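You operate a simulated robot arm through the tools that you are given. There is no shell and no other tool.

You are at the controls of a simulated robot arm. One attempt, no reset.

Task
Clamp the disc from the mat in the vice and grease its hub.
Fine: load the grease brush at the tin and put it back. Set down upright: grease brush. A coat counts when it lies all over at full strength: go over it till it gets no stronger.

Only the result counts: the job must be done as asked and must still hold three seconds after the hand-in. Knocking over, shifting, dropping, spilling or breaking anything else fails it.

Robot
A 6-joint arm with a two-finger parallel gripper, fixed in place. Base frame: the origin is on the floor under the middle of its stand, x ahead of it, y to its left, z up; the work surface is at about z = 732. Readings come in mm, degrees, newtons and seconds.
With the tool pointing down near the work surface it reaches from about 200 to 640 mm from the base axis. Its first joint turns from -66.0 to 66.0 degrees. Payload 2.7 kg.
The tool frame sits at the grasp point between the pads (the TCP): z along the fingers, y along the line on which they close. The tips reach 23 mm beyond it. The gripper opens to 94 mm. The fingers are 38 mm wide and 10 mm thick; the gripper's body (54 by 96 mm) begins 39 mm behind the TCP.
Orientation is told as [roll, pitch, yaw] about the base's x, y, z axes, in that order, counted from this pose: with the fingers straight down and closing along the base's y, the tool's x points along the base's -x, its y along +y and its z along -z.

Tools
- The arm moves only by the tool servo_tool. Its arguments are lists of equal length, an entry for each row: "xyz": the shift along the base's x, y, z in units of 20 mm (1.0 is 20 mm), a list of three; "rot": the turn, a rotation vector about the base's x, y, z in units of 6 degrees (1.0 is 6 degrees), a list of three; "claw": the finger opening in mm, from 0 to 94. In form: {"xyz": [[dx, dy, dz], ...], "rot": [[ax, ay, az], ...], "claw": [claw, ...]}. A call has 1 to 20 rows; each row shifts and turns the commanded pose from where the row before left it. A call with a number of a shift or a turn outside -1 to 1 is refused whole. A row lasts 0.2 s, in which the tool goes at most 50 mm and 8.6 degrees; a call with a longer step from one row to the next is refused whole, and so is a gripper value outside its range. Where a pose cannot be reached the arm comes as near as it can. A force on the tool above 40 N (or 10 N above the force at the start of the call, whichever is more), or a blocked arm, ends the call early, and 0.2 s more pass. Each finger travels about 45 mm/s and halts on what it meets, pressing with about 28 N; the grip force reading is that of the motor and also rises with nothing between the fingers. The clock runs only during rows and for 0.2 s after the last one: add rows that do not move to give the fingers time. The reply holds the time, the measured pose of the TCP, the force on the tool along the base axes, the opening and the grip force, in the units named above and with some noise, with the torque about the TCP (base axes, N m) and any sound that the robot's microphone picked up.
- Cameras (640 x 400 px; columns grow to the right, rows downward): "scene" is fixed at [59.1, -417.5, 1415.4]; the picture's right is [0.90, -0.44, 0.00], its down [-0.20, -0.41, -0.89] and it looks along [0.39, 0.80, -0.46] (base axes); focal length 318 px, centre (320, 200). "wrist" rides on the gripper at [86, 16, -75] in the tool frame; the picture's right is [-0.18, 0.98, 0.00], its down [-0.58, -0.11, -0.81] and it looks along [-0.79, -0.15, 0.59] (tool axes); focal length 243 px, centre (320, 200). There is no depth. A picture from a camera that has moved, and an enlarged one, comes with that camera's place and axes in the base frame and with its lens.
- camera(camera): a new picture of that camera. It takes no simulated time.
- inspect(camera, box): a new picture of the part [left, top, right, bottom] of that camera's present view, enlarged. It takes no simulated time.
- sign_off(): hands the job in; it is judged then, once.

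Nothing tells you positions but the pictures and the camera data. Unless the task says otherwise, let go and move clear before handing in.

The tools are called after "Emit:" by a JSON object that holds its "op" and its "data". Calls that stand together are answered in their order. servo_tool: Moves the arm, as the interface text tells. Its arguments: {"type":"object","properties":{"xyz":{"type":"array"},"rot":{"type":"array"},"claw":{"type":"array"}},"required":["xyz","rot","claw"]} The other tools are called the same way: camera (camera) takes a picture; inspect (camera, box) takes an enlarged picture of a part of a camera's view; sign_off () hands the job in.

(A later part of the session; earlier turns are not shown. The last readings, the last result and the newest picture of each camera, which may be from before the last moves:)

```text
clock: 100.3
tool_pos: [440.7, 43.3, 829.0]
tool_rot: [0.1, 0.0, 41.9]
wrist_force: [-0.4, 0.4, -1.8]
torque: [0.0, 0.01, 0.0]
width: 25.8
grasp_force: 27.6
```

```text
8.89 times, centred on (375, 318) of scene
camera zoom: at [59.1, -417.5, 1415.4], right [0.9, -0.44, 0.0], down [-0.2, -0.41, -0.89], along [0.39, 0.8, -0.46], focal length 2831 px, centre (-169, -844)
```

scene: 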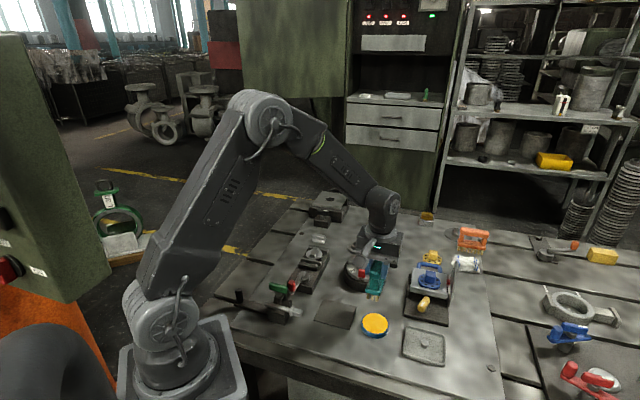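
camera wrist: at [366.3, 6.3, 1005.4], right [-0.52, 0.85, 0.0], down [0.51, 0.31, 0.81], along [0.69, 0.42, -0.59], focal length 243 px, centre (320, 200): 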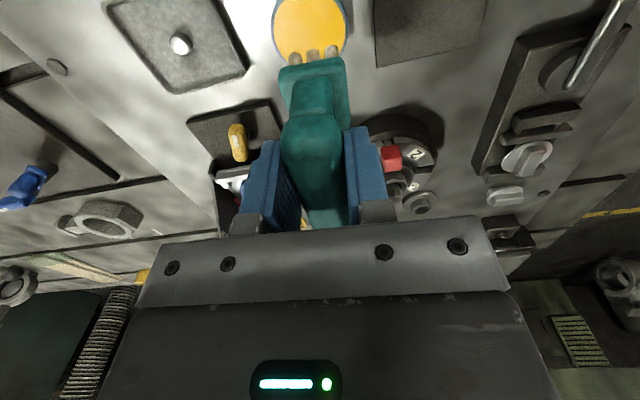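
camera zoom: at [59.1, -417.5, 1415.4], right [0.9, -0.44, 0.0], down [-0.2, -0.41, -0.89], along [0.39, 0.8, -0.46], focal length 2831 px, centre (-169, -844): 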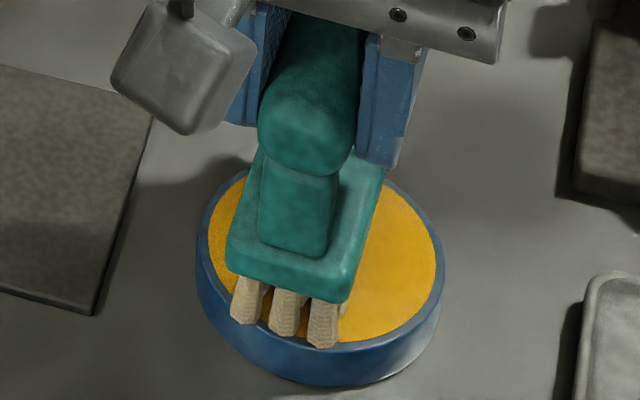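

Emit:
{"op": "servo_tool", "data": {"xyz": [[0, 0, -0.075], [0, 0, 0]], "rot": [[0, 0, 0], [0, 0, 0]], "claw": [0, 0]}}

Emit:
{"op": "servo_tool", "data": {"xyz": [[0, 0, -0.075], [0, 0, 0]], "rot": [[0, 0, 0], [0, 0, 0]], "claw": [0, 0]}}

Emit:
{"op": "inspect", "data": {"camera": "scene", "box": [350, 295, 400, 340]}}

Emit:
{"op": "inspect", "data": {"camera": "wrist", "box": [220, 0, 420, 180]}}

```text
clock: 100.9
tool_pos: [440.1, 44.1, 829.1]
tool_rot: [0.1, -0.1, 41.9]
wrist_force: [-6.7, -1.1, 20.7]
torque: [-0.15, 0.3, -0.01]
width: 25.7
grasp_force: 27.7
```

```text
clock: 101.5
tool_pos: [441.2, 42.7, 827.2]
tool_rot: [-0.1, -0.2, 42.0]
wrist_force: [-1.8, 1.2, 22.0]
torque: [0.11, 0.06, -0.04]
width: 25.6
grasp_force: 28.0
```

```text
8.89 times, centred on (375, 318) of scene
camera zoom: at [58.7, -417.5, 1415.4], right [0.9, -0.44, 0.0], down [-0.2, -0.41, -0.89], along [0.39, 0.8, -0.46], focal length 2831 px, centre (-169, -844)
```

zoom: 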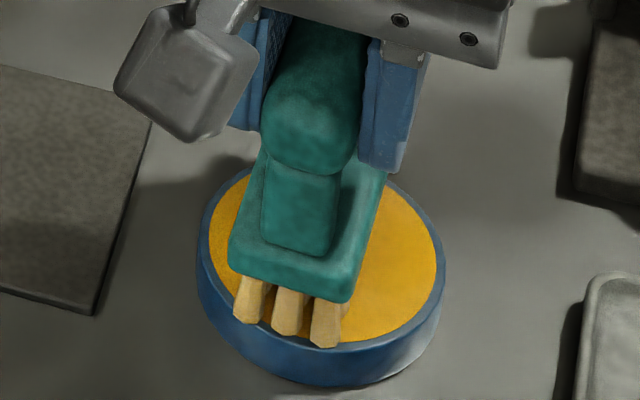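

```text
2.22 times, centred on (320, 90) of wrist
camera zoom: at [365.1, -3.4, 902.1], right [-0.52, 0.85, 0.0], down [0.5, 0.31, 0.81], along [0.69, 0.42, -0.59], focal length 539 px, centre (320, 444)
```

zoom: 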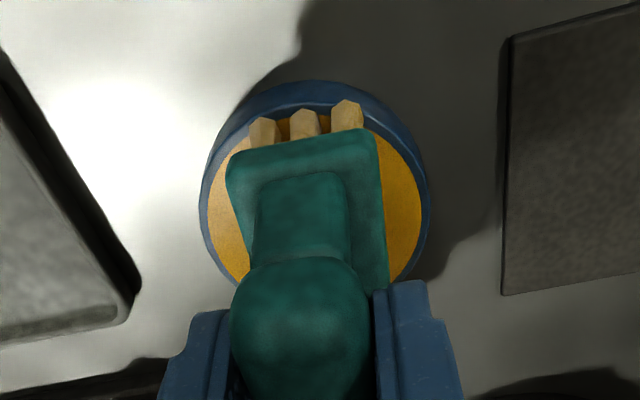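

The bristles took on a yellow tint on touching the grease (about 20 N). I'll hold there briefly and see whether the loading gets stronger.

Emit:
{"op": "servo_tool", "data": {"xyz": [[0, 0, 0.02], [0, 0, 0], [0, 0, 0], [0, 0, 0], [0, 0, 0]], "rot": [[0, 0, 0], [0, 0, 0], [0, 0, 0], [0, 0, 0], [0, 0, 0]], "claw": [0, 0, 0, 0, 0]}}

Emit:
{"op": "inspect", "data": {"camera": "scene", "box": [350, 295, 400, 340]}}

```text
clock: 102.7
tool_pos: [440.9, 42.9, 826.7]
tool_rot: [-0.1, -0.2, 42.0]
wrist_force: [6.5, 5.1, 20.2]
torque: [0.2, -0.21, -0.01]
width: 25.7
grasp_force: 28.0
```

```text
8.89 times, centred on (375, 318) of scene
camera zoom: at [58.9, -417.4, 1415.4], right [0.9, -0.44, 0.0], down [-0.2, -0.41, -0.89], along [0.39, 0.8, -0.46], focal length 2831 px, centre (-169, -844)
```

zoom: 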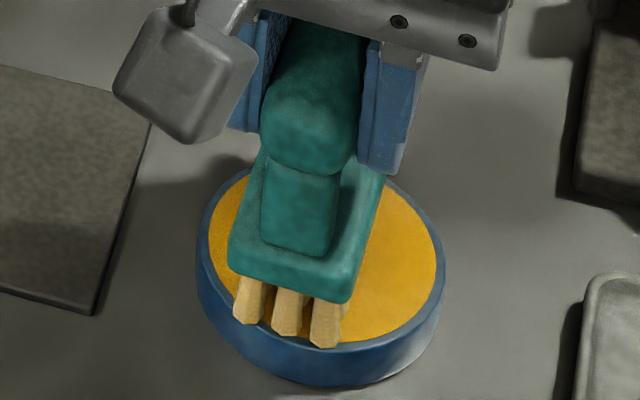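

The bristles look loaded. Lifting straight up off the tin, then over to the hub.

Emit:
{"op": "servo_tool", "data": {"xyz": [[0, 0, 0.1], [0, 0, 0.15], [0, 0, 0.3], [0, 0, 0.5], [0, 0, 0.8], [0, 0, 0.9], [0, 0, 0.9], [0, 0, 0.9], [0, 0, 0.9], [0, 0, 0.5], [0, 0, 0]], "rot": [[0, 0, 0], [0, 0, 0], [0, 0, 0], [0, 0, 0], [0, 0, 0], [0, 0, 0], [0, 0, 0], [0, 0, 0], [0, 0, 0], [0, 0, 0], [0, 0, 0]], "claw": [0, 0, 0, 0, 0, 0, 0, 0, 0, 0, 0]}}

Emit:
{"op": "inspect", "data": {"camera": "scene", "box": [320, 230, 440, 340]}}

Emit:
{"op": "servo_tool", "data": {"xyz": [[-0.05, 0.35, 0], [-0.08, 0.65, 0], [-0.108, 0.93, 0], [-0.108, 0.93, 0], [-0.108, 0.93, 0], [-0.108, 0.93, 0], [-0.108, 0.93, 0], [-0.108, 0.93, 0], [-0.108, 0.93, 0], [-0.108, 0.93, 0], [-0.108, 0.93, 0], [-0.108, 0.93, 0], [-0.108, 0.93, 0], [-0.108, 0.93, 0], [-0.108, 0.93, 0], [-0.108, 0.93, 0], [-0.09, 0.6, 0], [0, 0, 0]], "rot": [[0, 0, 0], [0, 0, 0], [0, 0, 0.0833], [0, 0, 0.0833], [0, 0, 0.0833], [0, 0, 0.0833], [0, 0, 0.0833], [0, 0, 0.0833], [0, 0, 0.0833], [0, 0, 0.0833], [0, 0, 0.0833], [0, 0, 0.0833], [0, 0, 0], [0, 0, 0], [0, 0, 0], [0, 0, 0], [0, 0, 0], [0, 0, 0]], "claw": [0, 0, 0, 0, 0, 0, 0, 0, 0, 0, 0, 0, 0, 0, 0, 0, 0, 0]}}

Emit:
{"op": "inspect", "data": {"camera": "scene", "box": [270, 200, 370, 290]}}

Emit:
{"op": "camera", "data": {"camera": "wrist"}}

```text
clock: 105.1
tool_pos: [439.7, 43.5, 947.2]
tool_rot: [0.0, 0.0, 42.0]
wrist_force: [-0.2, 1.1, -1.2]
torque: [-0.02, 0.05, 0.02]
width: 25.7
grasp_force: 27.8
```

```text
3.64 times, centred on (380, 285) of scene
camera zoom: at [59.1, -417.5, 1415.4], right [0.9, -0.44, 0.0], down [-0.2, -0.41, -0.89], along [0.39, 0.8, -0.46], focal length 1158 px, centre (102, -109)
```

zoom: 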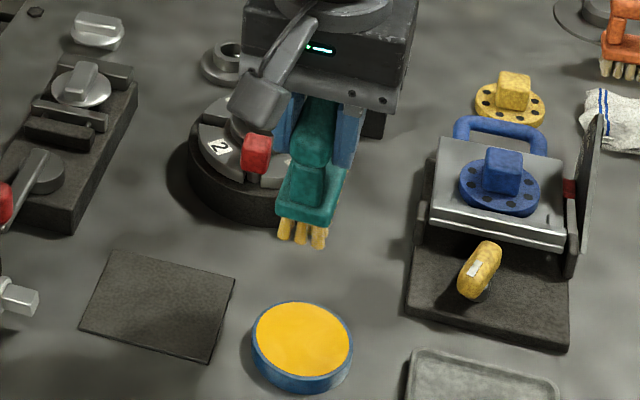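

```text
clock: 108.9
tool_pos: [405.0, 334.6, 946.8]
tool_rot: [0.1, 0.0, 46.9]
wrist_force: [0.0, 0.0, -1.4]
torque: [-0.01, 0.01, -0.02]
width: 25.8
grasp_force: 27.6
```

```text
4.44 times, centred on (320, 245) of scene
camera zoom: at [59.1, -417.5, 1415.4], right [0.9, -0.44, 0.0], down [-0.2, -0.41, -0.89], along [0.39, 0.8, -0.46], focal length 1416 px, centre (320, 0)
```

zoom: 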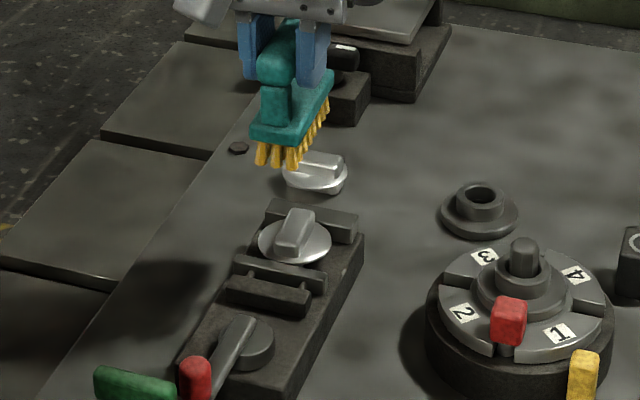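

```text
taken
camera wrist: at [333.5, 281.8, 1022.1], right [-0.59, 0.81, 0.0], down [0.48, 0.35, 0.81], along [0.65, 0.48, -0.59], focal length 243 px, centre (320, 200)
```

wrist: 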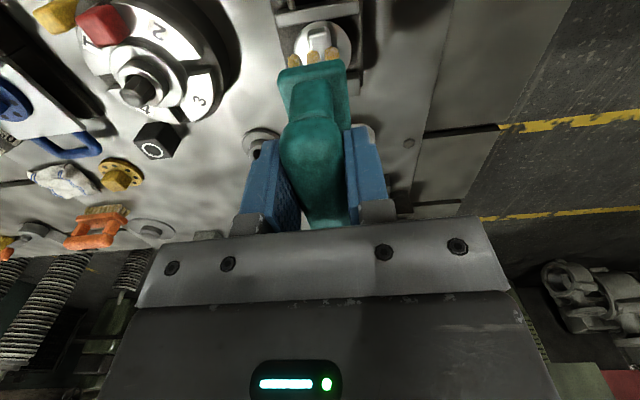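

The bristles are clearly yellow. I'll lower towards the hub in stages.

Emit:
{"op": "servo_tool", "data": {"xyz": [[0, 0, -0.5], [0, 0, -0.7], [0, 0, -0.7], [0, 0, -0.6], [0, 0, 0]], "rot": [[0, 0, 0], [0, 0, 0], [0, 0, 0], [0, 0, 0], [0, 0, 0]], "claw": [0, 0, 0, 0, 0]}}

Emit:
{"op": "inspect", "data": {"camera": "scene", "box": [285, 215, 355, 275]}}

Emit:
{"op": "inspect", "data": {"camera": "wrist", "box": [220, 0, 420, 180]}}

```text
clock: 110.1
tool_pos: [404.0, 334.7, 894.8]
tool_rot: [0.0, 0.0, 46.9]
wrist_force: [0.9, -0.1, -1.4]
torque: [0.0, 0.0, -0.01]
width: 25.8
grasp_force: 28.3
```

```text
6.67 times, centred on (320, 245) of scene
camera zoom: at [59.1, -417.5, 1415.4], right [0.9, -0.44, 0.0], down [-0.2, -0.41, -0.89], along [0.39, 0.8, -0.46], focal length 2124 px, centre (320, -100)
```

zoom: 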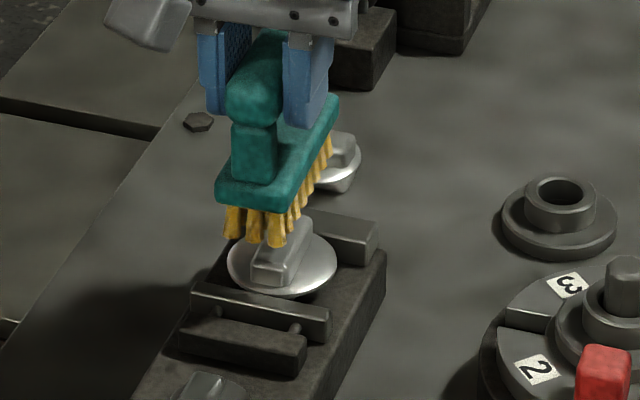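

```text
2.22 times, centred on (320, 90) of wrist
camera zoom: at [333.2, 282.9, 970.6], right [-0.59, 0.81, 0.0], down [0.48, 0.35, 0.81], along [0.65, 0.48, -0.59], focal length 539 px, centre (320, 444)
```

zoom: 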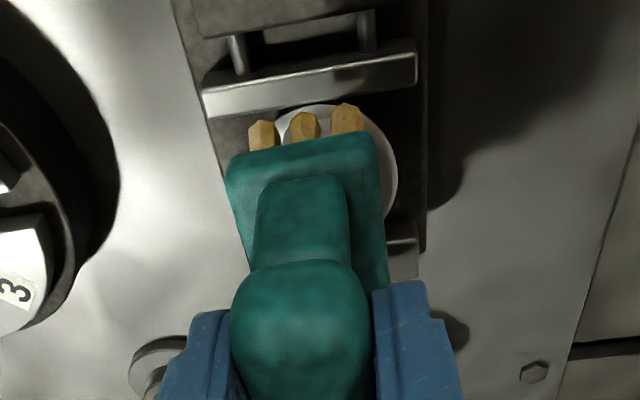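

Emit:
{"op": "servo_tool", "data": {"xyz": [[0.06, -0.05, -0.3], [0, 0, -0.2], [0, 0, -0.15], [0, 0, 0]], "rot": [[0, 0, 0], [0, 0, 0], [0, 0, 0], [0, 0, 0]], "claw": [0, 0, 0, 0]}}

Emit:
{"op": "servo_tool", "data": {"xyz": [[0, 0, -0.075], [0, 0, 0]], "rot": [[0, 0, 0], [0, 0, 0]], "claw": [0, 0]}}

Emit:
{"op": "inspect", "data": {"camera": "scene", "box": [285, 215, 355, 275]}}

```text
clock: 111.1
tool_pos: [407.2, 335.3, 883.2]
tool_rot: [0.0, 0.0, 46.8]
wrist_force: [0.0, -1.0, -1.8]
torque: [-0.07, -0.02, 0.01]
width: 25.7
grasp_force: 28.0
```

```text
clock: 111.7
tool_pos: [406.2, 335.0, 881.6]
tool_rot: [-0.1, 0.1, 46.9]
wrist_force: [0.4, -0.3, -2.2]
torque: [0.01, 0.04, -0.03]
width: 26.0
grasp_force: 28.2
```

```text
6.67 times, centred on (320, 245) of scene
camera zoom: at [59.1, -417.5, 1415.4], right [0.9, -0.44, 0.0], down [-0.2, -0.41, -0.89], along [0.39, 0.8, -0.46], focal length 2124 px, centre (320, -100)
```

zoom: 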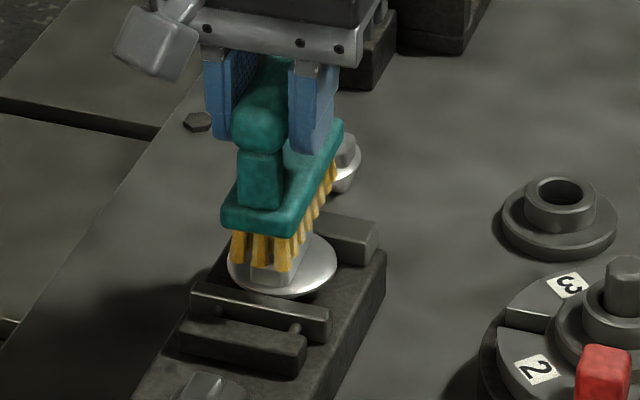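

Emit:
{"op": "servo_tool", "data": {"xyz": [[0, 0, -0.075], [0, 0, 0]], "rot": [[0, 0, 0], [0, 0, 0]], "claw": [0, 0]}}

Emit:
{"op": "servo_tool", "data": {"xyz": [[0, 0, -0.075], [0, 0, 0]], "rot": [[0, 0, 0], [0, 0, 0]], "claw": [0, 0]}}

Emit:
{"op": "servo_tool", "data": {"xyz": [[0, 0, -0.075], [0, 0, 0]], "rot": [[0, 0, 0], [0, 0, 0]], "claw": [0, 0]}}

Emit:
{"op": "inspect", "data": {"camera": "scene", "box": [285, 215, 355, 275]}}

```text
clock: 112.3
tool_pos: [406.5, 334.5, 880.9]
tool_rot: [0.0, -0.1, 47.0]
wrist_force: [0.2, 0.1, -0.6]
torque: [0.0, 0.02, 0.03]
width: 25.9
grasp_force: 28.0
```

```text
clock: 112.9
tool_pos: [408.2, 334.1, 878.9]
tool_rot: [0.0, 0.1, 47.0]
wrist_force: [-0.4, 0.0, -0.8]
torque: [-0.05, 0.03, -0.05]
width: 25.6
grasp_force: 27.8
```

```text
clock: 113.5
tool_pos: [406.0, 333.9, 877.5]
tool_rot: [0.2, 0.0, 46.9]
wrist_force: [0.0, 0.1, -1.4]
torque: [0.04, 0.0, 0.01]
width: 25.6
grasp_force: 27.7
```

```text
6.67 times, centred on (320, 245) of scene
camera zoom: at [59.1, -417.5, 1415.4], right [0.9, -0.44, 0.0], down [-0.2, -0.41, -0.89], along [0.39, 0.8, -0.46], focal length 2124 px, centre (320, -100)
```

zoom: 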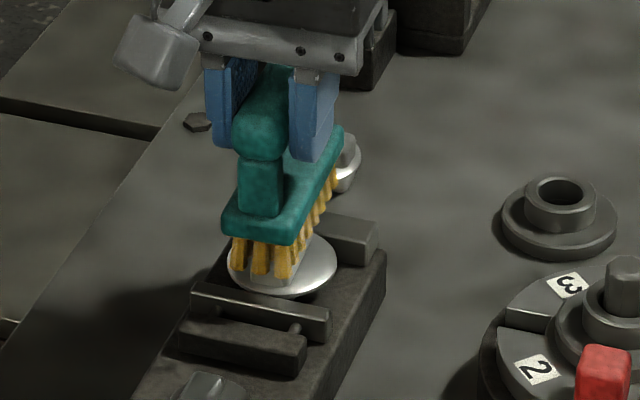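

Emit:
{"op": "servo_tool", "data": {"xyz": [[0, 0, -0.075], [0, 0, 0]], "rot": [[0, 0, 0], [0, 0, 0]], "claw": [0, 0]}}

Emit:
{"op": "servo_tool", "data": {"xyz": [[0, 0, -0.075], [0, 0, 0]], "rot": [[0, 0, 0], [0, 0, 0]], "claw": [0, 0]}}

Emit:
{"op": "servo_tool", "data": {"xyz": [[0, 0, -0.06], [0, 0, 0]], "rot": [[0, 0, 0], [0, 0, 0]], "claw": [0, 0]}}

Emit:
{"op": "inspect", "data": {"camera": "scene", "box": [295, 235, 345, 270]}}

```text
clock: 114.1
tool_pos: [407.1, 332.4, 875.7]
tool_rot: [0.0, 0.1, 46.9]
wrist_force: [-0.7, 0.4, -2.0]
torque: [0.0, 0.01, 0.0]
width: 25.9
grasp_force: 28.0
```

```text
clock: 114.7
tool_pos: [406.7, 334.2, 874.0]
tool_rot: [0.0, 0.0, 46.9]
wrist_force: [0.7, -0.1, -1.1]
torque: [-0.03, 0.01, -0.01]
width: 25.6
grasp_force: 28.3
```

```text
clock: 115.3
tool_pos: [406.4, 333.3, 872.9]
tool_rot: [-0.1, -0.1, 46.8]
wrist_force: [-0.1, 1.3, -1.1]
torque: [0.02, 0.0, 0.01]
width: 25.9
grasp_force: 27.9
```

```text
11.43 times, centred on (320, 252) of scene
camera zoom: at [59.1, -417.5, 1415.4], right [0.9, -0.44, 0.0], down [-0.2, -0.41, -0.89], along [0.39, 0.8, -0.46], focal length 3640 px, centre (320, -400)
```

zoom: 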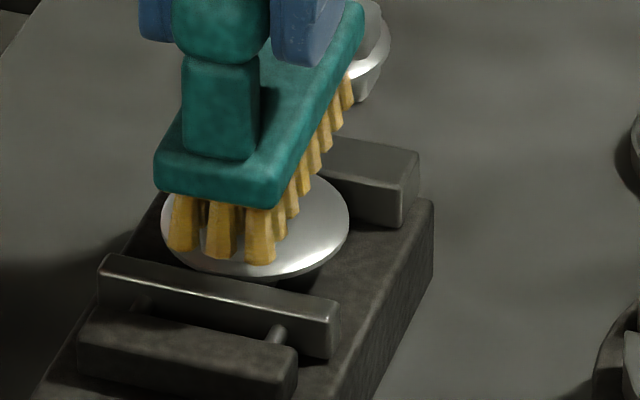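

Emit:
{"op": "servo_tool", "data": {"xyz": [[0, 0, -0.05], [0, 0, 0]], "rot": [[0, 0, 0], [0, 0, 0]], "claw": [0, 0]}}

Emit:
{"op": "servo_tool", "data": {"xyz": [[0, 0, -0.05], [0, 0, 0]], "rot": [[0, 0, 0], [0, 0, 0]], "claw": [0, 0]}}

Emit:
{"op": "servo_tool", "data": {"xyz": [[0, 0, -0.05], [0, 0, 0]], "rot": [[0, 0, 0], [0, 0, 0]], "claw": [0, 0]}}

Emit:
{"op": "inspect", "data": {"camera": "scene", "box": [295, 235, 345, 270]}}

```text
clock: 115.9
tool_pos: [407.5, 333.2, 871.6]
tool_rot: [0.1, 0.0, 46.9]
wrist_force: [-0.6, 0.2, -1.6]
torque: [-0.03, 0.03, 0.0]
width: 25.5
grasp_force: 28.0
```

```text
clock: 116.5
tool_pos: [407.6, 333.9, 871.3]
tool_rot: [0.0, -0.1, 47.0]
wrist_force: [-0.6, -1.7, 6.5]
torque: [-0.16, 0.15, 0.02]
width: 25.4
grasp_force: 28.3
```

```text
clock: 117.1
tool_pos: [407.5, 334.2, 870.5]
tool_rot: [0.0, -0.3, 46.9]
wrist_force: [-1.6, -7.5, 20.6]
torque: [-0.37, 0.1, -0.02]
width: 25.8
grasp_force: 28.4
```

```text
11.43 times, centred on (320, 252) of scene
camera zoom: at [58.7, -417.9, 1415.3], right [0.9, -0.44, 0.0], down [-0.2, -0.41, -0.89], along [0.39, 0.8, -0.46], focal length 3640 px, centre (320, -400)
```

zoom: 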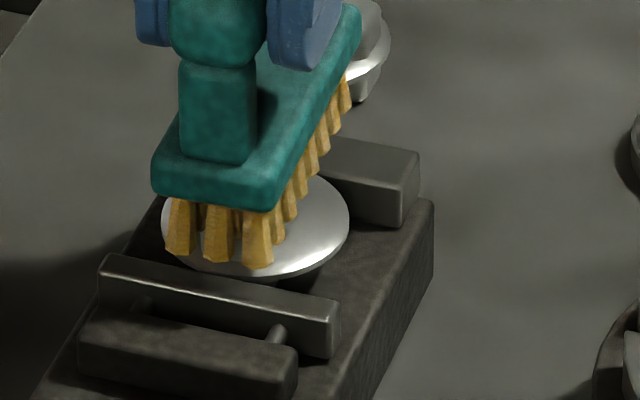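

The bristles touch the hub at TCP z≈871. I'll ease the pressure a little and stroke along the bar back and forth.

Emit:
{"op": "servo_tool", "data": {"xyz": [[0, 0, 0.035], [0.17, 0.183, 0], [0.17, 0.183, 0], [-0.17, -0.183, 0], [-0.17, -0.183, 0], [-0.17, -0.183, 0], [-0.17, -0.183, 0], [0.17, 0.183, 0], [0.17, 0.183, 0], [0, 0, 0]], "rot": [[0, 0, 0], [0, 0, 0], [0, 0, 0], [0, 0, 0], [0, 0, 0], [0, 0, 0], [0, 0, 0], [0, 0, 0], [0, 0, 0], [0, 0, 0]], "claw": [0, 0, 0, 0, 0, 0, 0, 0, 0, 0]}}

Emit:
{"op": "inspect", "data": {"camera": "scene", "box": [295, 235, 345, 270]}}

```text
clock: 119.3
tool_pos: [405.8, 333.2, 870.9]
tool_rot: [0.0, 0.1, 47.0]
wrist_force: [-2.4, -5.9, 14.6]
torque: [-0.09, -0.06, -0.09]
width: 25.7
grasp_force: 28.1
```

```text
11.43 times, centred on (320, 252) of scene
camera zoom: at [58.8, -417.8, 1415.3], right [0.9, -0.44, 0.0], down [-0.2, -0.41, -0.89], along [0.39, 0.8, -0.46], focal length 3640 px, centre (320, -400)
```

zoom: 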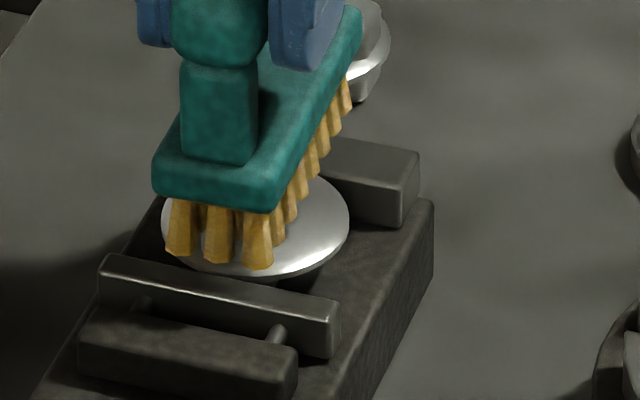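

Emit:
{"op": "servo_tool", "data": {"xyz": [[0, 0, 0.2], [0, 0, 0.5], [0, 0, 0.8], [0, 0, 0.8], [0, 0, 0.7], [0, 0, 0]], "rot": [[0, 0, 0], [0, 0, 0], [0, 0, 0], [0, 0, 0], [0, 0, 0], [0, 0, 0]], "claw": [0, 0, 0, 0, 0, 0]}}

Emit:
{"op": "inspect", "data": {"camera": "scene", "box": [295, 235, 345, 270]}}

Emit:
{"op": "inspect", "data": {"camera": "scene", "box": [270, 200, 370, 290]}}

```text
clock: 120.7
tool_pos: [406.3, 334.5, 929.6]
tool_rot: [0.0, 0.0, 47.0]
wrist_force: [0.3, -0.8, -1.6]
torque: [-0.03, 0.01, 0.0]
width: 25.7
grasp_force: 28.3
```

```text
11.43 times, centred on (320, 252) of scene
camera zoom: at [59.1, -417.5, 1415.4], right [0.9, -0.44, 0.0], down [-0.2, -0.41, -0.89], along [0.39, 0.8, -0.46], focal length 3640 px, centre (320, -400)
```

zoom: 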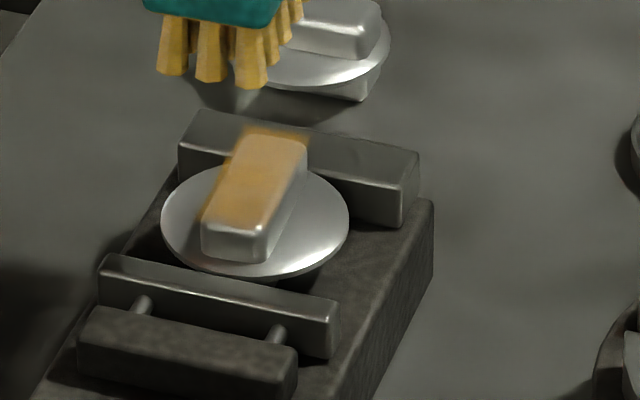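

```text
4.44 times, centred on (320, 245) of scene
camera zoom: at [59.1, -417.5, 1415.4], right [0.9, -0.44, 0.0], down [-0.2, -0.41, -0.89], along [0.39, 0.8, -0.46], focal length 1416 px, centre (320, 0)
```

zoom: 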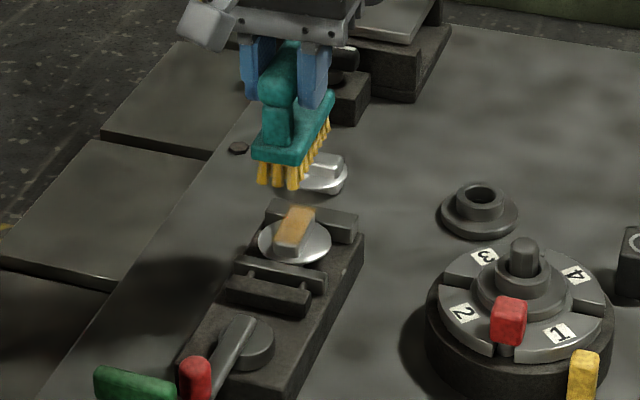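

The hub top is taking grease: strong at the far/left part, weaker at the near end and right edge. I'll go down again shifted that way and stroke more widely.

Emit:
{"op": "servo_tool", "data": {"xyz": [[-0.127, -0.43, -0.7], [0, 0, -0.8], [0, 0, -0.8], [0, 0, -0.4], [0, 0, -0.2], [0, 0, -0.09], [0, 0, 0]], "rot": [[0, 0, 0], [0, 0, 0], [0, 0, 0], [0, 0, 0], [0, 0, 0], [0, 0, 0], [0, 0, 0]], "claw": [0, 0, 0, 0, 0, 0, 0]}}

Emit:
{"op": "servo_tool", "data": {"xyz": [[-0.136, -0.146, 0], [-0.136, -0.146, 0], [-0.136, -0.146, 0], [0.136, 0.146, 0], [0.136, 0.146, 0], [0.136, 0.146, 0], [0.136, 0.146, 0], [0.136, 0.146, 0], [0.136, 0.146, 0], [-0.136, -0.146, 0], [-0.136, -0.146, 0], [-0.136, -0.146, 0], [-0.136, -0.146, 0], [-0.136, -0.146, 0], [-0.136, -0.146, 0], [0.136, 0.146, 0], [0.136, 0.146, 0], [0.136, 0.146, 0], [0, 0, 0]], "rot": [[0, 0, 0], [0, 0, 0], [0, 0, 0], [0, 0, 0], [0, 0, 0], [0, 0, 0], [0, 0, 0], [0, 0, 0], [0, 0, 0], [0, 0, 0], [0, 0, 0], [0, 0, 0], [0, 0, 0], [0, 0, 0], [0, 0, 0], [0, 0, 0], [0, 0, 0], [0, 0, 0], [0, 0, 0]], "claw": [0, 0, 0, 0, 0, 0, 0, 0, 0, 0, 0, 0, 0, 0, 0, 0, 0, 0, 0]}}

Emit:
{"op": "inspect", "data": {"camera": "scene", "box": [295, 235, 345, 270]}}

```text
clock: 122.3
tool_pos: [403.6, 326.6, 872.0]
tool_rot: [0.1, 0.0, 46.9]
wrist_force: [-0.6, 0.0, -1.4]
torque: [-0.05, -0.01, 0.0]
width: 25.7
grasp_force: 28.0
```

```text
clock: 126.3
tool_pos: [402.9, 325.8, 869.9]
tool_rot: [0.0, 0.1, 46.9]
wrist_force: [0.8, -0.1, -2.1]
torque: [0.01, 0.03, 0.07]
width: 25.8
grasp_force: 27.7
```

```text
11.43 times, centred on (320, 252) of scene
camera zoom: at [59.1, -417.5, 1415.4], right [0.9, -0.44, 0.0], down [-0.2, -0.41, -0.89], along [0.39, 0.8, -0.46], focal length 3640 px, centre (320, -400)
```

zoom: 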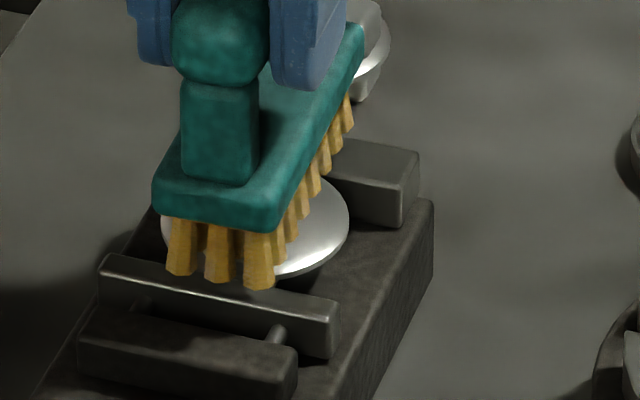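

The strokes were just above the surface (no contact). I'll lower by small steps till it bears again.

Emit:
{"op": "servo_tool", "data": {"xyz": [[0, 0, -0.04], [0, 0, 0]], "rot": [[0, 0, 0], [0, 0, 0]], "claw": [0, 0]}}

Emit:
{"op": "servo_tool", "data": {"xyz": [[0, 0, -0.03], [0, 0, 0]], "rot": [[0, 0, 0], [0, 0, 0]], "claw": [0, 0]}}

```text
clock: 126.9
tool_pos: [403.2, 325.9, 870.7]
tool_rot: [0.0, -0.1, 47.0]
wrist_force: [-2.1, -0.6, 4.8]
torque: [0.2, 0.03, 0.08]
width: 25.5
grasp_force: 28.2
```

```text
clock: 127.5
tool_pos: [404.8, 325.0, 870.6]
tool_rot: [0.0, -0.1, 47.0]
wrist_force: [-4.5, -2.2, 14.6]
torque: [0.12, 0.21, 0.09]
width: 25.6
grasp_force: 27.9
```

Emit:
{"op": "servo_tool", "data": {"xyz": [[-0.136, -0.146, 0], [-0.136, -0.146, 0], [-0.136, -0.146, 0], [0.136, 0.146, 0], [0.136, 0.146, 0], [0.136, 0.146, 0], [0.136, 0.146, 0], [0.136, 0.146, 0], [0.136, 0.146, 0], [0.136, 0.146, 0], [-0.136, -0.146, 0], [-0.136, -0.146, 0], [-0.136, -0.146, 0], [-0.136, -0.146, 0], [0, 0, 0]], "rot": [[0, 0, 0], [0, 0, 0], [0, 0, 0], [0, 0, 0], [0, 0, 0], [0, 0, 0], [0, 0, 0], [0, 0, 0], [0, 0, 0], [0, 0, 0], [0, 0, 0], [0, 0, 0], [0, 0, 0], [0, 0, 0], [0, 0, 0]], "claw": [0, 0, 0, 0, 0, 0, 0, 0, 0, 0, 0, 0, 0, 0, 0]}}

Emit:
{"op": "servo_tool", "data": {"xyz": [[0, 0, 0.2], [0, 0, 0.5], [0, 0, 0.8], [0, 0, 0.8], [0, 0, 0.7], [0, 0, 0]], "rot": [[0, 0, 0], [0, 0, 0], [0, 0, 0], [0, 0, 0], [0, 0, 0], [0, 0, 0]], "claw": [0, 0, 0, 0, 0, 0]}}

Emit:
{"op": "inspect", "data": {"camera": "scene", "box": [295, 235, 345, 270]}}

```text
clock: 130.7
tool_pos: [404.5, 326.0, 869.5]
tool_rot: [-0.1, -0.1, 46.9]
wrist_force: [1.8, 1.3, 5.2]
torque: [0.12, -0.14, -0.02]
width: 25.6
grasp_force: 27.8
```

```text
clock: 132.1
tool_pos: [403.2, 327.9, 929.5]
tool_rot: [0.0, 0.0, 46.9]
wrist_force: [-0.4, -0.7, -1.9]
torque: [-0.04, 0.0, 0.0]
width: 25.6
grasp_force: 27.6
```

```text
11.43 times, centred on (320, 252) of scene
camera zoom: at [59.1, -417.5, 1415.4], right [0.9, -0.44, 0.0], down [-0.2, -0.41, -0.89], along [0.39, 0.8, -0.46], focal length 3640 px, centre (320, -400)
```

zoom: 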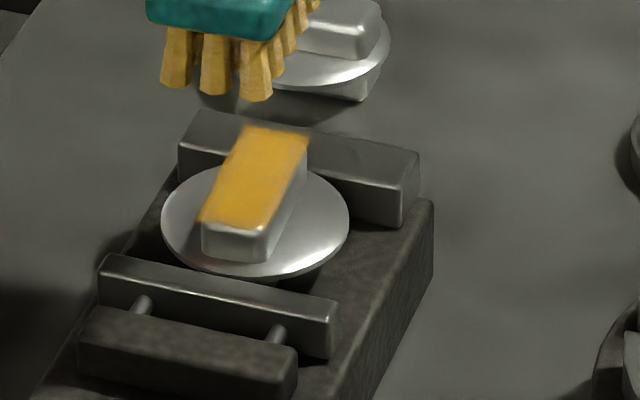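

Emit:
{"op": "inspect", "data": {"camera": "scene", "box": [306, 244, 324, 260]}}

```text
16.00 times, centred on (315, 252) of scene
camera zoom: at [59.1, -417.5, 1415.4], right [0.9, -0.44, 0.0], down [-0.2, -0.41, -0.89], along [0.39, 0.8, -0.46], focal length 5096 px, centre (400, -632)
```

zoom: 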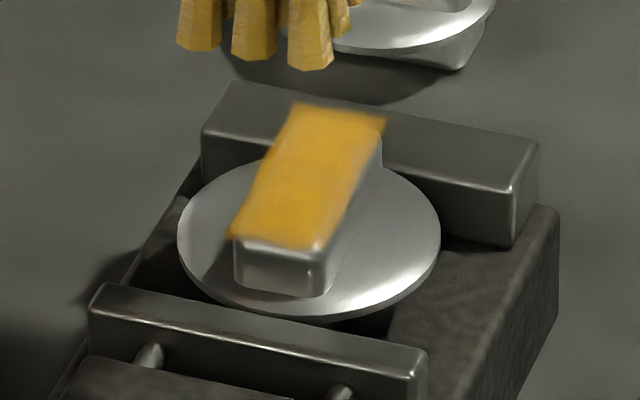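

The coat is nearly full; the right edge looks slightly paler. Another pass, shifted a few mm to that side.

Emit:
{"op": "servo_tool", "data": {"xyz": [[0.146, -0.136, -0.7], [0, 0, -0.8], [0, 0, -0.8], [0, 0, -0.4], [0, 0, -0.2], [0, 0, -0.1], [0, 0, 0]], "rot": [[0, 0, 0], [0, 0, 0], [0, 0, 0], [0, 0, 0], [0, 0, 0], [0, 0, 0], [0, 0, 0]], "claw": [0, 0, 0, 0, 0, 0, 0]}}

Emit:
{"op": "servo_tool", "data": {"xyz": [[0, 0, -0.03], [0, 0, 0]], "rot": [[0, 0, 0], [0, 0, 0]], "claw": [0, 0]}}

```text
clock: 133.7
tool_pos: [407.6, 323.3, 868.5]
tool_rot: [0.0, 0.0, 46.9]
wrist_force: [-0.5, -0.1, -0.9]
torque: [-0.02, 0.04, 0.0]
width: 25.8
grasp_force: 27.7
```

```text
clock: 134.3
tool_pos: [407.3, 322.6, 869.5]
tool_rot: [0.0, 0.1, 46.9]
wrist_force: [-2.1, -0.8, 4.0]
torque: [-0.01, 0.18, 0.02]
width: 26.0
grasp_force: 28.1
```

Emit:
{"op": "servo_tool", "data": {"xyz": [[0, 0, -0.03], [-0.136, -0.146, 0], [-0.136, -0.146, 0], [-0.136, -0.146, 0], [0.136, 0.146, 0], [0.136, 0.146, 0], [0.136, 0.146, 0], [0.136, 0.146, 0], [0.136, 0.146, 0], [0.136, 0.146, 0], [0.136, 0.146, 0], [-0.136, -0.146, 0], [-0.136, -0.146, 0], [-0.136, -0.146, 0], [-0.136, -0.146, 0], [0, 0, 0]], "rot": [[0, 0, 0], [0, 0, 0], [0, 0, 0], [0, 0, 0], [0, 0, 0], [0, 0, 0], [0, 0, 0], [0, 0, 0], [0, 0, 0], [0, 0, 0], [0, 0, 0], [0, 0, 0], [0, 0, 0], [0, 0, 0], [0, 0, 0], [0, 0, 0]], "claw": [0, 0, 0, 0, 0, 0, 0, 0, 0, 0, 0, 0, 0, 0, 0, 0]}}

Emit:
{"op": "servo_tool", "data": {"xyz": [[0, 0, 0.2], [0, 0, 0.5], [0, 0, 0.8], [0, 0, 0.8], [0, 0, 0.7], [0, 0, 0]], "rot": [[0, 0, 0], [0, 0, 0], [0, 0, 0], [0, 0, 0], [0, 0, 0], [0, 0, 0]], "claw": [0, 0, 0, 0, 0, 0]}}

Emit:
{"op": "inspect", "data": {"camera": "scene", "box": [295, 235, 345, 270]}}

Emit:
{"op": "inspect", "data": {"camera": "scene", "box": [306, 244, 324, 260]}}

```text
clock: 137.7
tool_pos: [407.0, 323.8, 867.8]
tool_rot: [0.0, -0.1, 46.9]
wrist_force: [4.6, 3.8, 12.4]
torque: [0.42, -0.34, -0.01]
width: 26.0
grasp_force: 28.0
```

```text
clock: 139.1
tool_pos: [405.9, 321.8, 927.2]
tool_rot: [0.0, 0.2, 46.9]
wrist_force: [-0.2, -1.1, -1.2]
torque: [-0.01, 0.0, 0.02]
width: 25.7
grasp_force: 27.8
```

```text
11.43 times, centred on (320, 252) of scene
camera zoom: at [59.1, -417.5, 1415.4], right [0.9, -0.44, 0.0], down [-0.2, -0.41, -0.89], along [0.39, 0.8, -0.46], focal length 3640 px, centre (320, -400)
```

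zoom: 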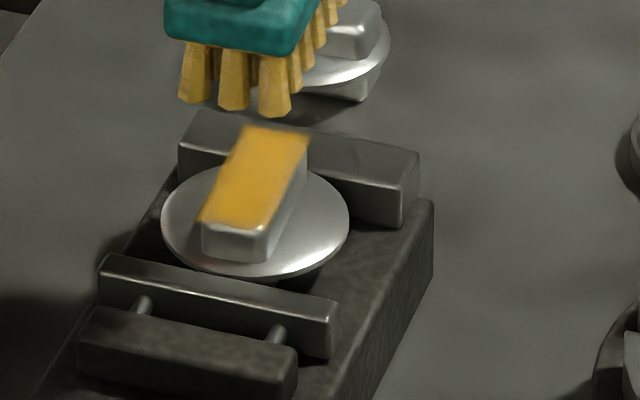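

```text
16.00 times, centred on (315, 252) of scene
camera zoom: at [59.1, -417.5, 1415.4], right [0.9, -0.44, 0.0], down [-0.2, -0.41, -0.89], along [0.39, 0.8, -0.46], focal length 5096 px, centre (400, -632)
```

zoom: 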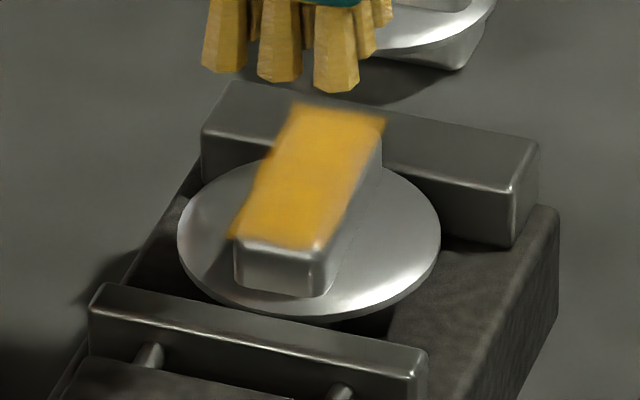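

Emit:
{"op": "inspect", "data": {"camera": "wrist", "box": [270, 0, 390, 75]}}

Emit:
{"op": "inspect", "data": {"camera": "scene", "box": [309, 244, 321, 256]}}

```text
5.33 times, centred on (330, 38) of wrist
camera zoom: at [335.4, 268.9, 1002.8], right [-0.59, 0.81, 0.0], down [0.48, 0.35, 0.81], along [0.65, 0.48, -0.59], focal length 1294 px, centre (267, 1067)
```

zoom: 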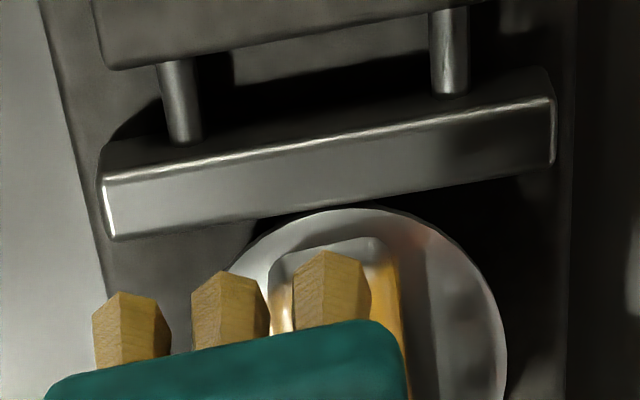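

```text
16.00 times, centred on (315, 250) of scene
camera zoom: at [59.1, -417.5, 1415.4], right [0.9, -0.44, 0.0], down [-0.2, -0.41, -0.89], along [0.39, 0.8, -0.46], focal length 5096 px, centre (400, -600)
```

zoom: 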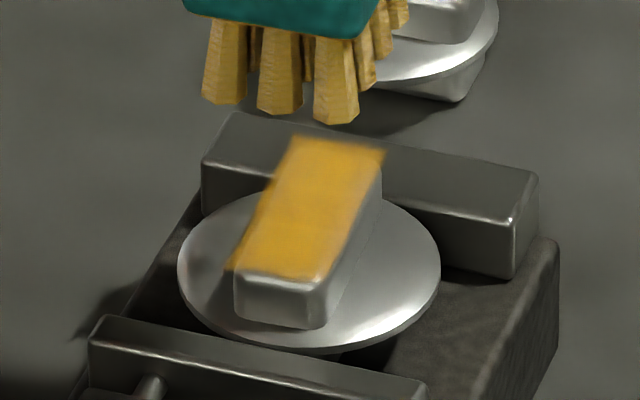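

The coat looks even, but the bristles have gone paler, so I can't tell whether it has reached its limit. I'll reload at the tin and go over it again to be sure.

Emit:
{"op": "servo_tool", "data": {"xyz": [[0, 0, 1.0], [0.04, -0.3, 0], [0.08, -0.6, 0], [0.117, -0.93, 0], [0.117, -0.93, 0], [0.117, -0.93, 0], [0.117, -0.93, 0], [0.117, -0.93, 0], [0.117, -0.93, 0], [0.117, -0.93, 0], [0.117, -0.93, 0], [0.117, -0.93, 0], [0.117, -0.93, 0], [0.117, -0.93, 0], [0.117, -0.93, 0], [0.117, -0.93, 0], [0.117, -0.93, 0], [0, -0.1, 0], [0, 0, 0]], "rot": [[0, 0, 0], [0, 0, 0], [0, 0, 0], [0, 0, 0], [0, 0, 0], [0, 0, 0], [0, 0, 0], [0, 0, 0], [0, 0, 0], [0, 0, 0], [0, 0, 0], [0, 0, 0], [0, 0, 0], [0, 0, 0], [0, 0, 0], [0, 0, 0], [0, 0, 0], [0, 0, 0], [0, 0, 0]], "claw": [0, 0, 0, 0, 0, 0, 0, 0, 0, 0, 0, 0, 0, 0, 0, 0, 0, 0, 0]}}

Emit:
{"op": "inspect", "data": {"camera": "scene", "box": [305, 240, 350, 275]}}

Emit:
{"op": "inspect", "data": {"camera": "scene", "box": [330, 240, 430, 340]}}

```text
clock: 143.1
tool_pos: [443.1, 42.1, 948.8]
tool_rot: [0.0, 0.0, 47.0]
wrist_force: [0.1, -0.3, -1.5]
torque: [-0.02, 0.04, 0.01]
width: 25.8
grasp_force: 28.2
```

```text
11.43 times, centred on (328, 258) of scene
camera zoom: at [59.1, -417.5, 1415.4], right [0.9, -0.44, 0.0], down [-0.2, -0.41, -0.89], along [0.39, 0.8, -0.46], focal length 3640 px, centre (234, -457)
```

zoom: 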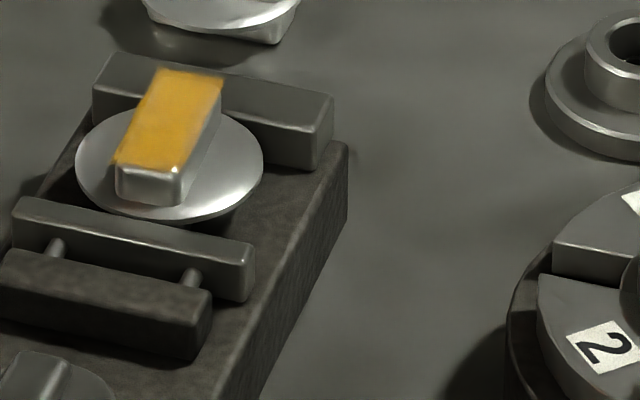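

```text
4.00 times, centred on (380, 290) of scene
camera zoom: at [59.1, -417.5, 1415.4], right [0.9, -0.44, 0.0], down [-0.2, -0.41, -0.89], along [0.39, 0.8, -0.46], focal length 1274 px, centre (80, -160)
```

zoom: 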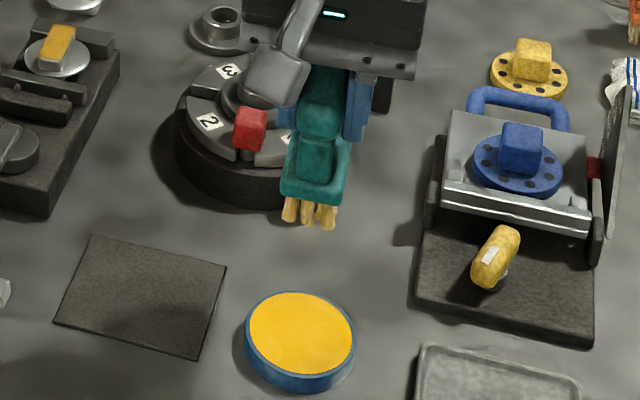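

Emit:
{"op": "servo_tool", "data": {"xyz": [[-0.05, 0.02, -0.6], [0, 0, -0.8], [0, 0, -0.9], [0, 0, -0.9], [0, 0, -0.8], [0, 0, -0.8], [0, 0, -0.6], [0, 0, -0.35], [0, 0, 0]], "rot": [[0, 0, 0], [0, 0, 0], [0, 0, 0], [0, 0, 0], [0, 0, 0], [0, 0, 0], [0, 0, 0], [0, 0, 0], [0, 0, 0]], "claw": [0, 0, 0, 0, 0, 0, 0, 0, 0]}}

Emit:
{"op": "servo_tool", "data": {"xyz": [[0, 0, -0.1], [0, 0, -0.05], [0, 0, 0]], "rot": [[0, 0, 0], [0, 0, 0], [0, 0, 0]], "claw": [0, 0, 0]}}

Emit:
{"op": "inspect", "data": {"camera": "scene", "box": [350, 295, 400, 340]}}

```text
clock: 145.1
tool_pos: [441.5, 42.7, 832.9]
tool_rot: [0.0, 0.0, 46.9]
wrist_force: [-0.2, -0.1, -1.2]
torque: [-0.02, 0.01, -0.02]
width: 25.7
grasp_force: 28.2
```

```text
clock: 145.9
tool_pos: [440.1, 42.9, 829.1]
tool_rot: [0.0, 0.0, 46.9]
wrist_force: [0.1, 0.1, -1.2]
torque: [-0.03, 0.02, -0.02]
width: 25.8
grasp_force: 28.1
```

```text
8.89 times, centred on (375, 318) of scene
camera zoom: at [59.1, -417.5, 1415.4], right [0.9, -0.44, 0.0], down [-0.2, -0.41, -0.89], along [0.39, 0.8, -0.46], focal length 2831 px, centre (-169, -844)
```

zoom: 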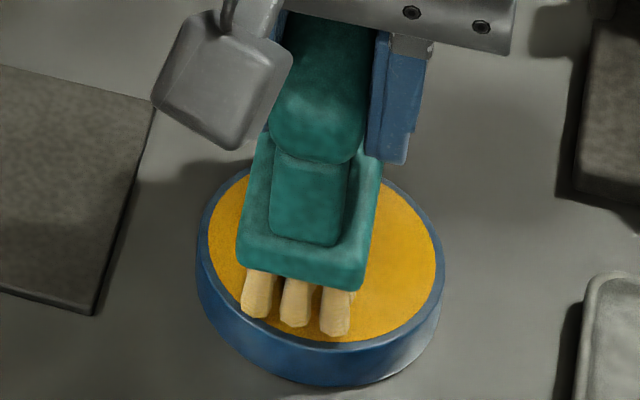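

Emit:
{"op": "servo_tool", "data": {"xyz": [[0, 0, -0.06], [0, 0, 0]], "rot": [[0, 0, 0], [0, 0, 0]], "claw": [0, 0]}}

Emit:
{"op": "servo_tool", "data": {"xyz": [[0, 0, -0.05], [0, 0, 0]], "rot": [[0, 0, 0], [0, 0, 0]], "claw": [0, 0]}}

Emit:
{"op": "inspect", "data": {"camera": "scene", "box": [350, 295, 400, 340]}}

```text
clock: 146.5
tool_pos: [441.5, 42.7, 827.9]
tool_rot: [0.0, 0.0, 46.8]
wrist_force: [0.7, -1.1, -1.2]
torque: [0.0, 0.03, -0.02]
width: 25.7
grasp_force: 27.7
```

```text
clock: 147.1
tool_pos: [441.0, 42.1, 828.0]
tool_rot: [0.1, 0.1, 47.0]
wrist_force: [0.0, -0.2, -0.9]
torque: [0.0, 0.03, 0.0]
width: 25.6
grasp_force: 27.5
```

```text
8.89 times, centred on (375, 318) of scene
camera zoom: at [59.1, -417.5, 1415.4], right [0.9, -0.44, 0.0], down [-0.2, -0.41, -0.89], along [0.39, 0.8, -0.46], focal length 2831 px, centre (-169, -844)
```

zoom: 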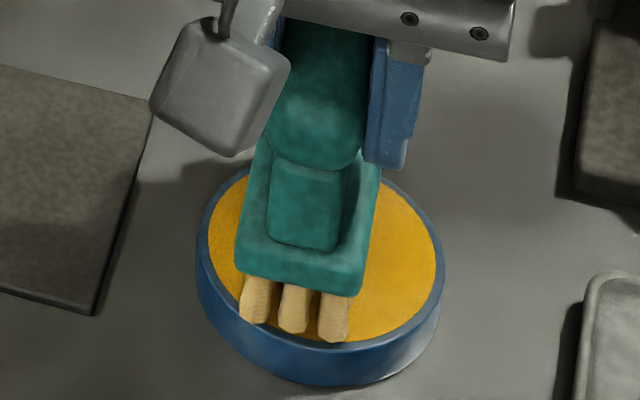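

Emit:
{"op": "servo_tool", "data": {"xyz": [[0, 0, -0.05], [0, 0, 0]], "rot": [[0, 0, 0], [0, 0, 0]], "claw": [0, 0]}}

Emit:
{"op": "servo_tool", "data": {"xyz": [[0, 0, -0.05], [0, 0, 0]], "rot": [[0, 0, 0], [0, 0, 0]], "claw": [0, 0]}}

Emit:
{"op": "inspect", "data": {"camera": "scene", "box": [350, 295, 400, 340]}}

```text
clock: 147.7
tool_pos: [440.5, 42.7, 826.3]
tool_rot: [0.0, 0.0, 46.8]
wrist_force: [1.2, 0.3, -1.7]
torque: [-0.02, 0.04, 0.01]
width: 25.8
grasp_force: 28.1
```

```text
clock: 148.3
tool_pos: [439.9, 42.2, 825.0]
tool_rot: [0.0, 0.0, 46.8]
wrist_force: [0.0, -1.0, -1.9]
torque: [-0.01, 0.0, -0.03]
width: 25.5
grasp_force: 28.0
```

```text
8.89 times, centred on (375, 318) of scene
camera zoom: at [59.1, -417.5, 1415.4], right [0.9, -0.44, 0.0], down [-0.2, -0.41, -0.89], along [0.39, 0.8, -0.46], focal length 2831 px, centre (-169, -844)
```

zoom: 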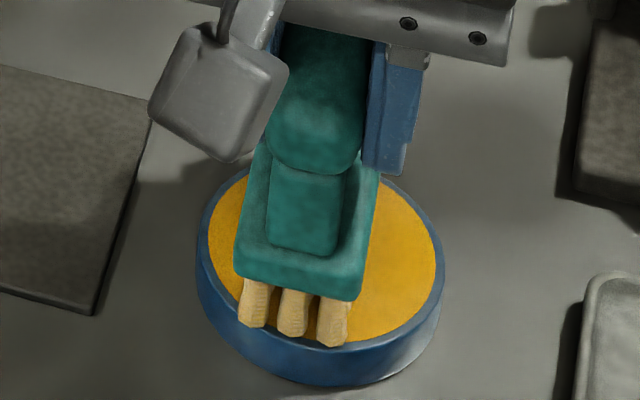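

Emit:
{"op": "servo_tool", "data": {"xyz": [[0, 0, -0.05], [0, 0, 0]], "rot": [[0, 0, 0], [0, 0, 0]], "claw": [0, 0]}}

Emit:
{"op": "servo_tool", "data": {"xyz": [[0, 0, -0.04], [0, 0, 0]], "rot": [[0, 0, 0], [0, 0, 0]], "claw": [0, 0]}}

Emit:
{"op": "inspect", "data": {"camera": "scene", "box": [350, 295, 400, 340]}}

```text
clock: 148.9
tool_pos: [441.0, 44.4, 824.5]
tool_rot: [0.0, -0.1, 46.9]
wrist_force: [-0.1, -0.4, -2.5]
torque: [-0.02, 0.0, -0.01]
width: 25.8
grasp_force: 28.5
```

```text
clock: 149.5
tool_pos: [441.0, 44.4, 824.1]
tool_rot: [-0.1, 0.0, 46.9]
wrist_force: [-3.3, -2.8, 8.2]
torque: [-0.27, 0.16, -0.02]
width: 25.5
grasp_force: 28.1
```

```text
8.89 times, centred on (375, 318) of scene
camera zoom: at [58.9, -417.6, 1415.4], right [0.9, -0.44, 0.0], down [-0.2, -0.41, -0.89], along [0.39, 0.8, -0.46], focal length 2831 px, centre (-169, -844)
```

zoom: 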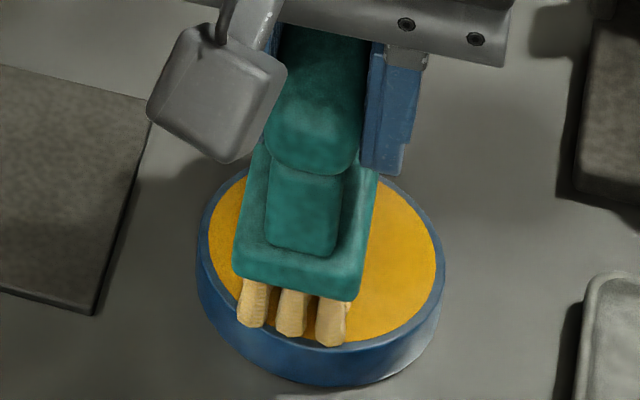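

Emit:
{"op": "servo_tool", "data": {"xyz": [[0, 0, -0.04], [0, 0, 0], [0, 0, 0], [0, 0, 0]], "rot": [[0, 0, 0], [0, 0, 0], [0, 0, 0], [0, 0, 0]], "claw": [0, 0, 0, 0]}}

Emit:
{"op": "inspect", "data": {"camera": "scene", "box": [350, 295, 400, 340]}}

```text
clock: 150.5
tool_pos: [440.7, 43.8, 824.0]
tool_rot: [0.0, -0.1, 46.8]
wrist_force: [-5.0, -7.6, 26.3]
torque: [-0.46, 0.23, -0.04]
width: 25.8
grasp_force: 27.4
```

```text
8.89 times, centred on (375, 318) of scene
camera zoom: at [58.6, -417.7, 1415.4], right [0.9, -0.44, 0.0], down [-0.2, -0.41, -0.89], along [0.39, 0.8, -0.46], focal length 2831 px, centre (-169, -844)
```

zoom: 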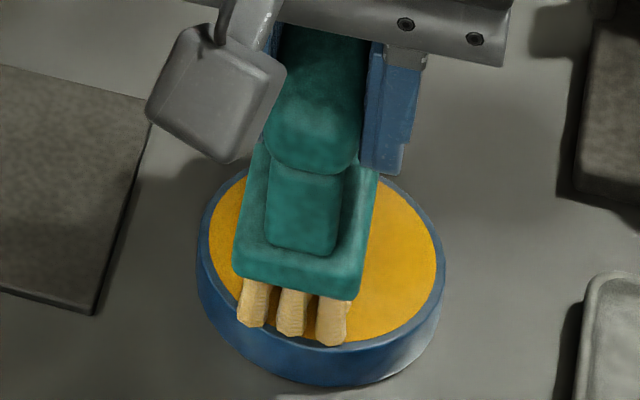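

Emit:
{"op": "servo_tool", "data": {"xyz": [[0, 0, 0], [0, 0, 0], [0, 0, 0], [0, 0, 0.05], [0, 0, 0.15], [0, 0, 0.3], [0, 0, 0.5], [0, 0, 0.8], [0, 0, 0.9], [0, 0, 0.9], [0, 0, 0.9], [0, 0, 0.9], [0, 0, 0.7], [0, 0, 0]], "rot": [[0, 0, 0], [0, 0, 0], [0, 0, 0], [0, 0, 0], [0, 0, 0], [0, 0, 0], [0, 0, 0], [0, 0, 0], [0, 0, 0], [0, 0, 0], [0, 0, 0], [0, 0, 0], [0, 0, 0], [0, 0, 0]], "claw": [0, 0, 0, 0, 0, 0, 0, 0, 0, 0, 0, 0, 0, 0]}}

Emit:
{"op": "inspect", "data": {"camera": "scene", "box": [320, 230, 440, 340]}}

Emit:
{"op": "inspect", "data": {"camera": "scene", "box": [330, 240, 430, 340]}}

```text
clock: 153.5
tool_pos: [440.2, 41.8, 945.5]
tool_rot: [0.0, 0.1, 46.9]
wrist_force: [0.1, 0.0, -0.9]
torque: [-0.03, 0.03, -0.05]
width: 26.0
grasp_force: 28.1
```

```text
3.64 times, centred on (380, 285) of scene
camera zoom: at [59.1, -417.5, 1415.4], right [0.9, -0.44, 0.0], down [-0.2, -0.41, -0.89], along [0.39, 0.8, -0.46], focal length 1158 px, centre (102, -109)
```

zoom: 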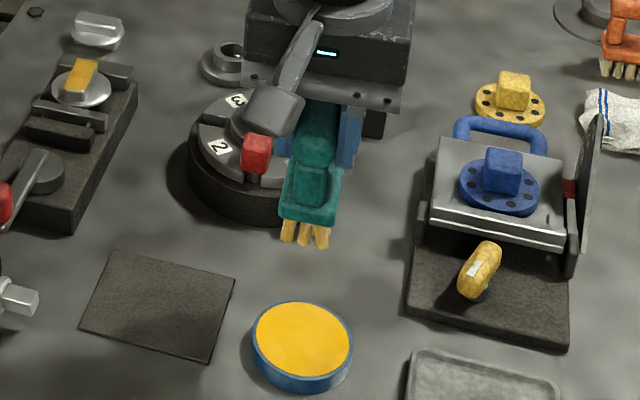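

```text
4.00 times, centred on (380, 290) of scene
camera zoom: at [59.1, -417.5, 1415.4], right [0.9, -0.44, 0.0], down [-0.2, -0.41, -0.89], along [0.39, 0.8, -0.46], focal length 1274 px, centre (80, -160)
```

zoom: 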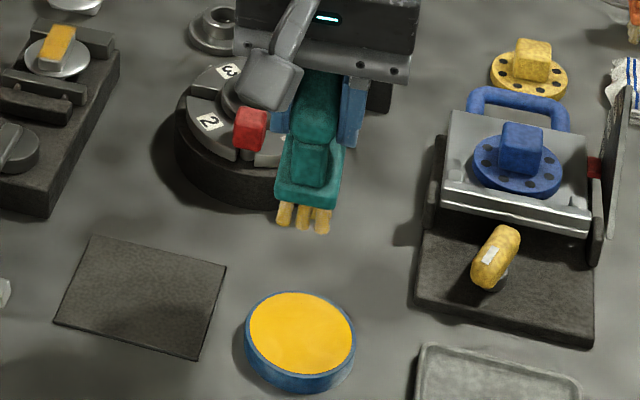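

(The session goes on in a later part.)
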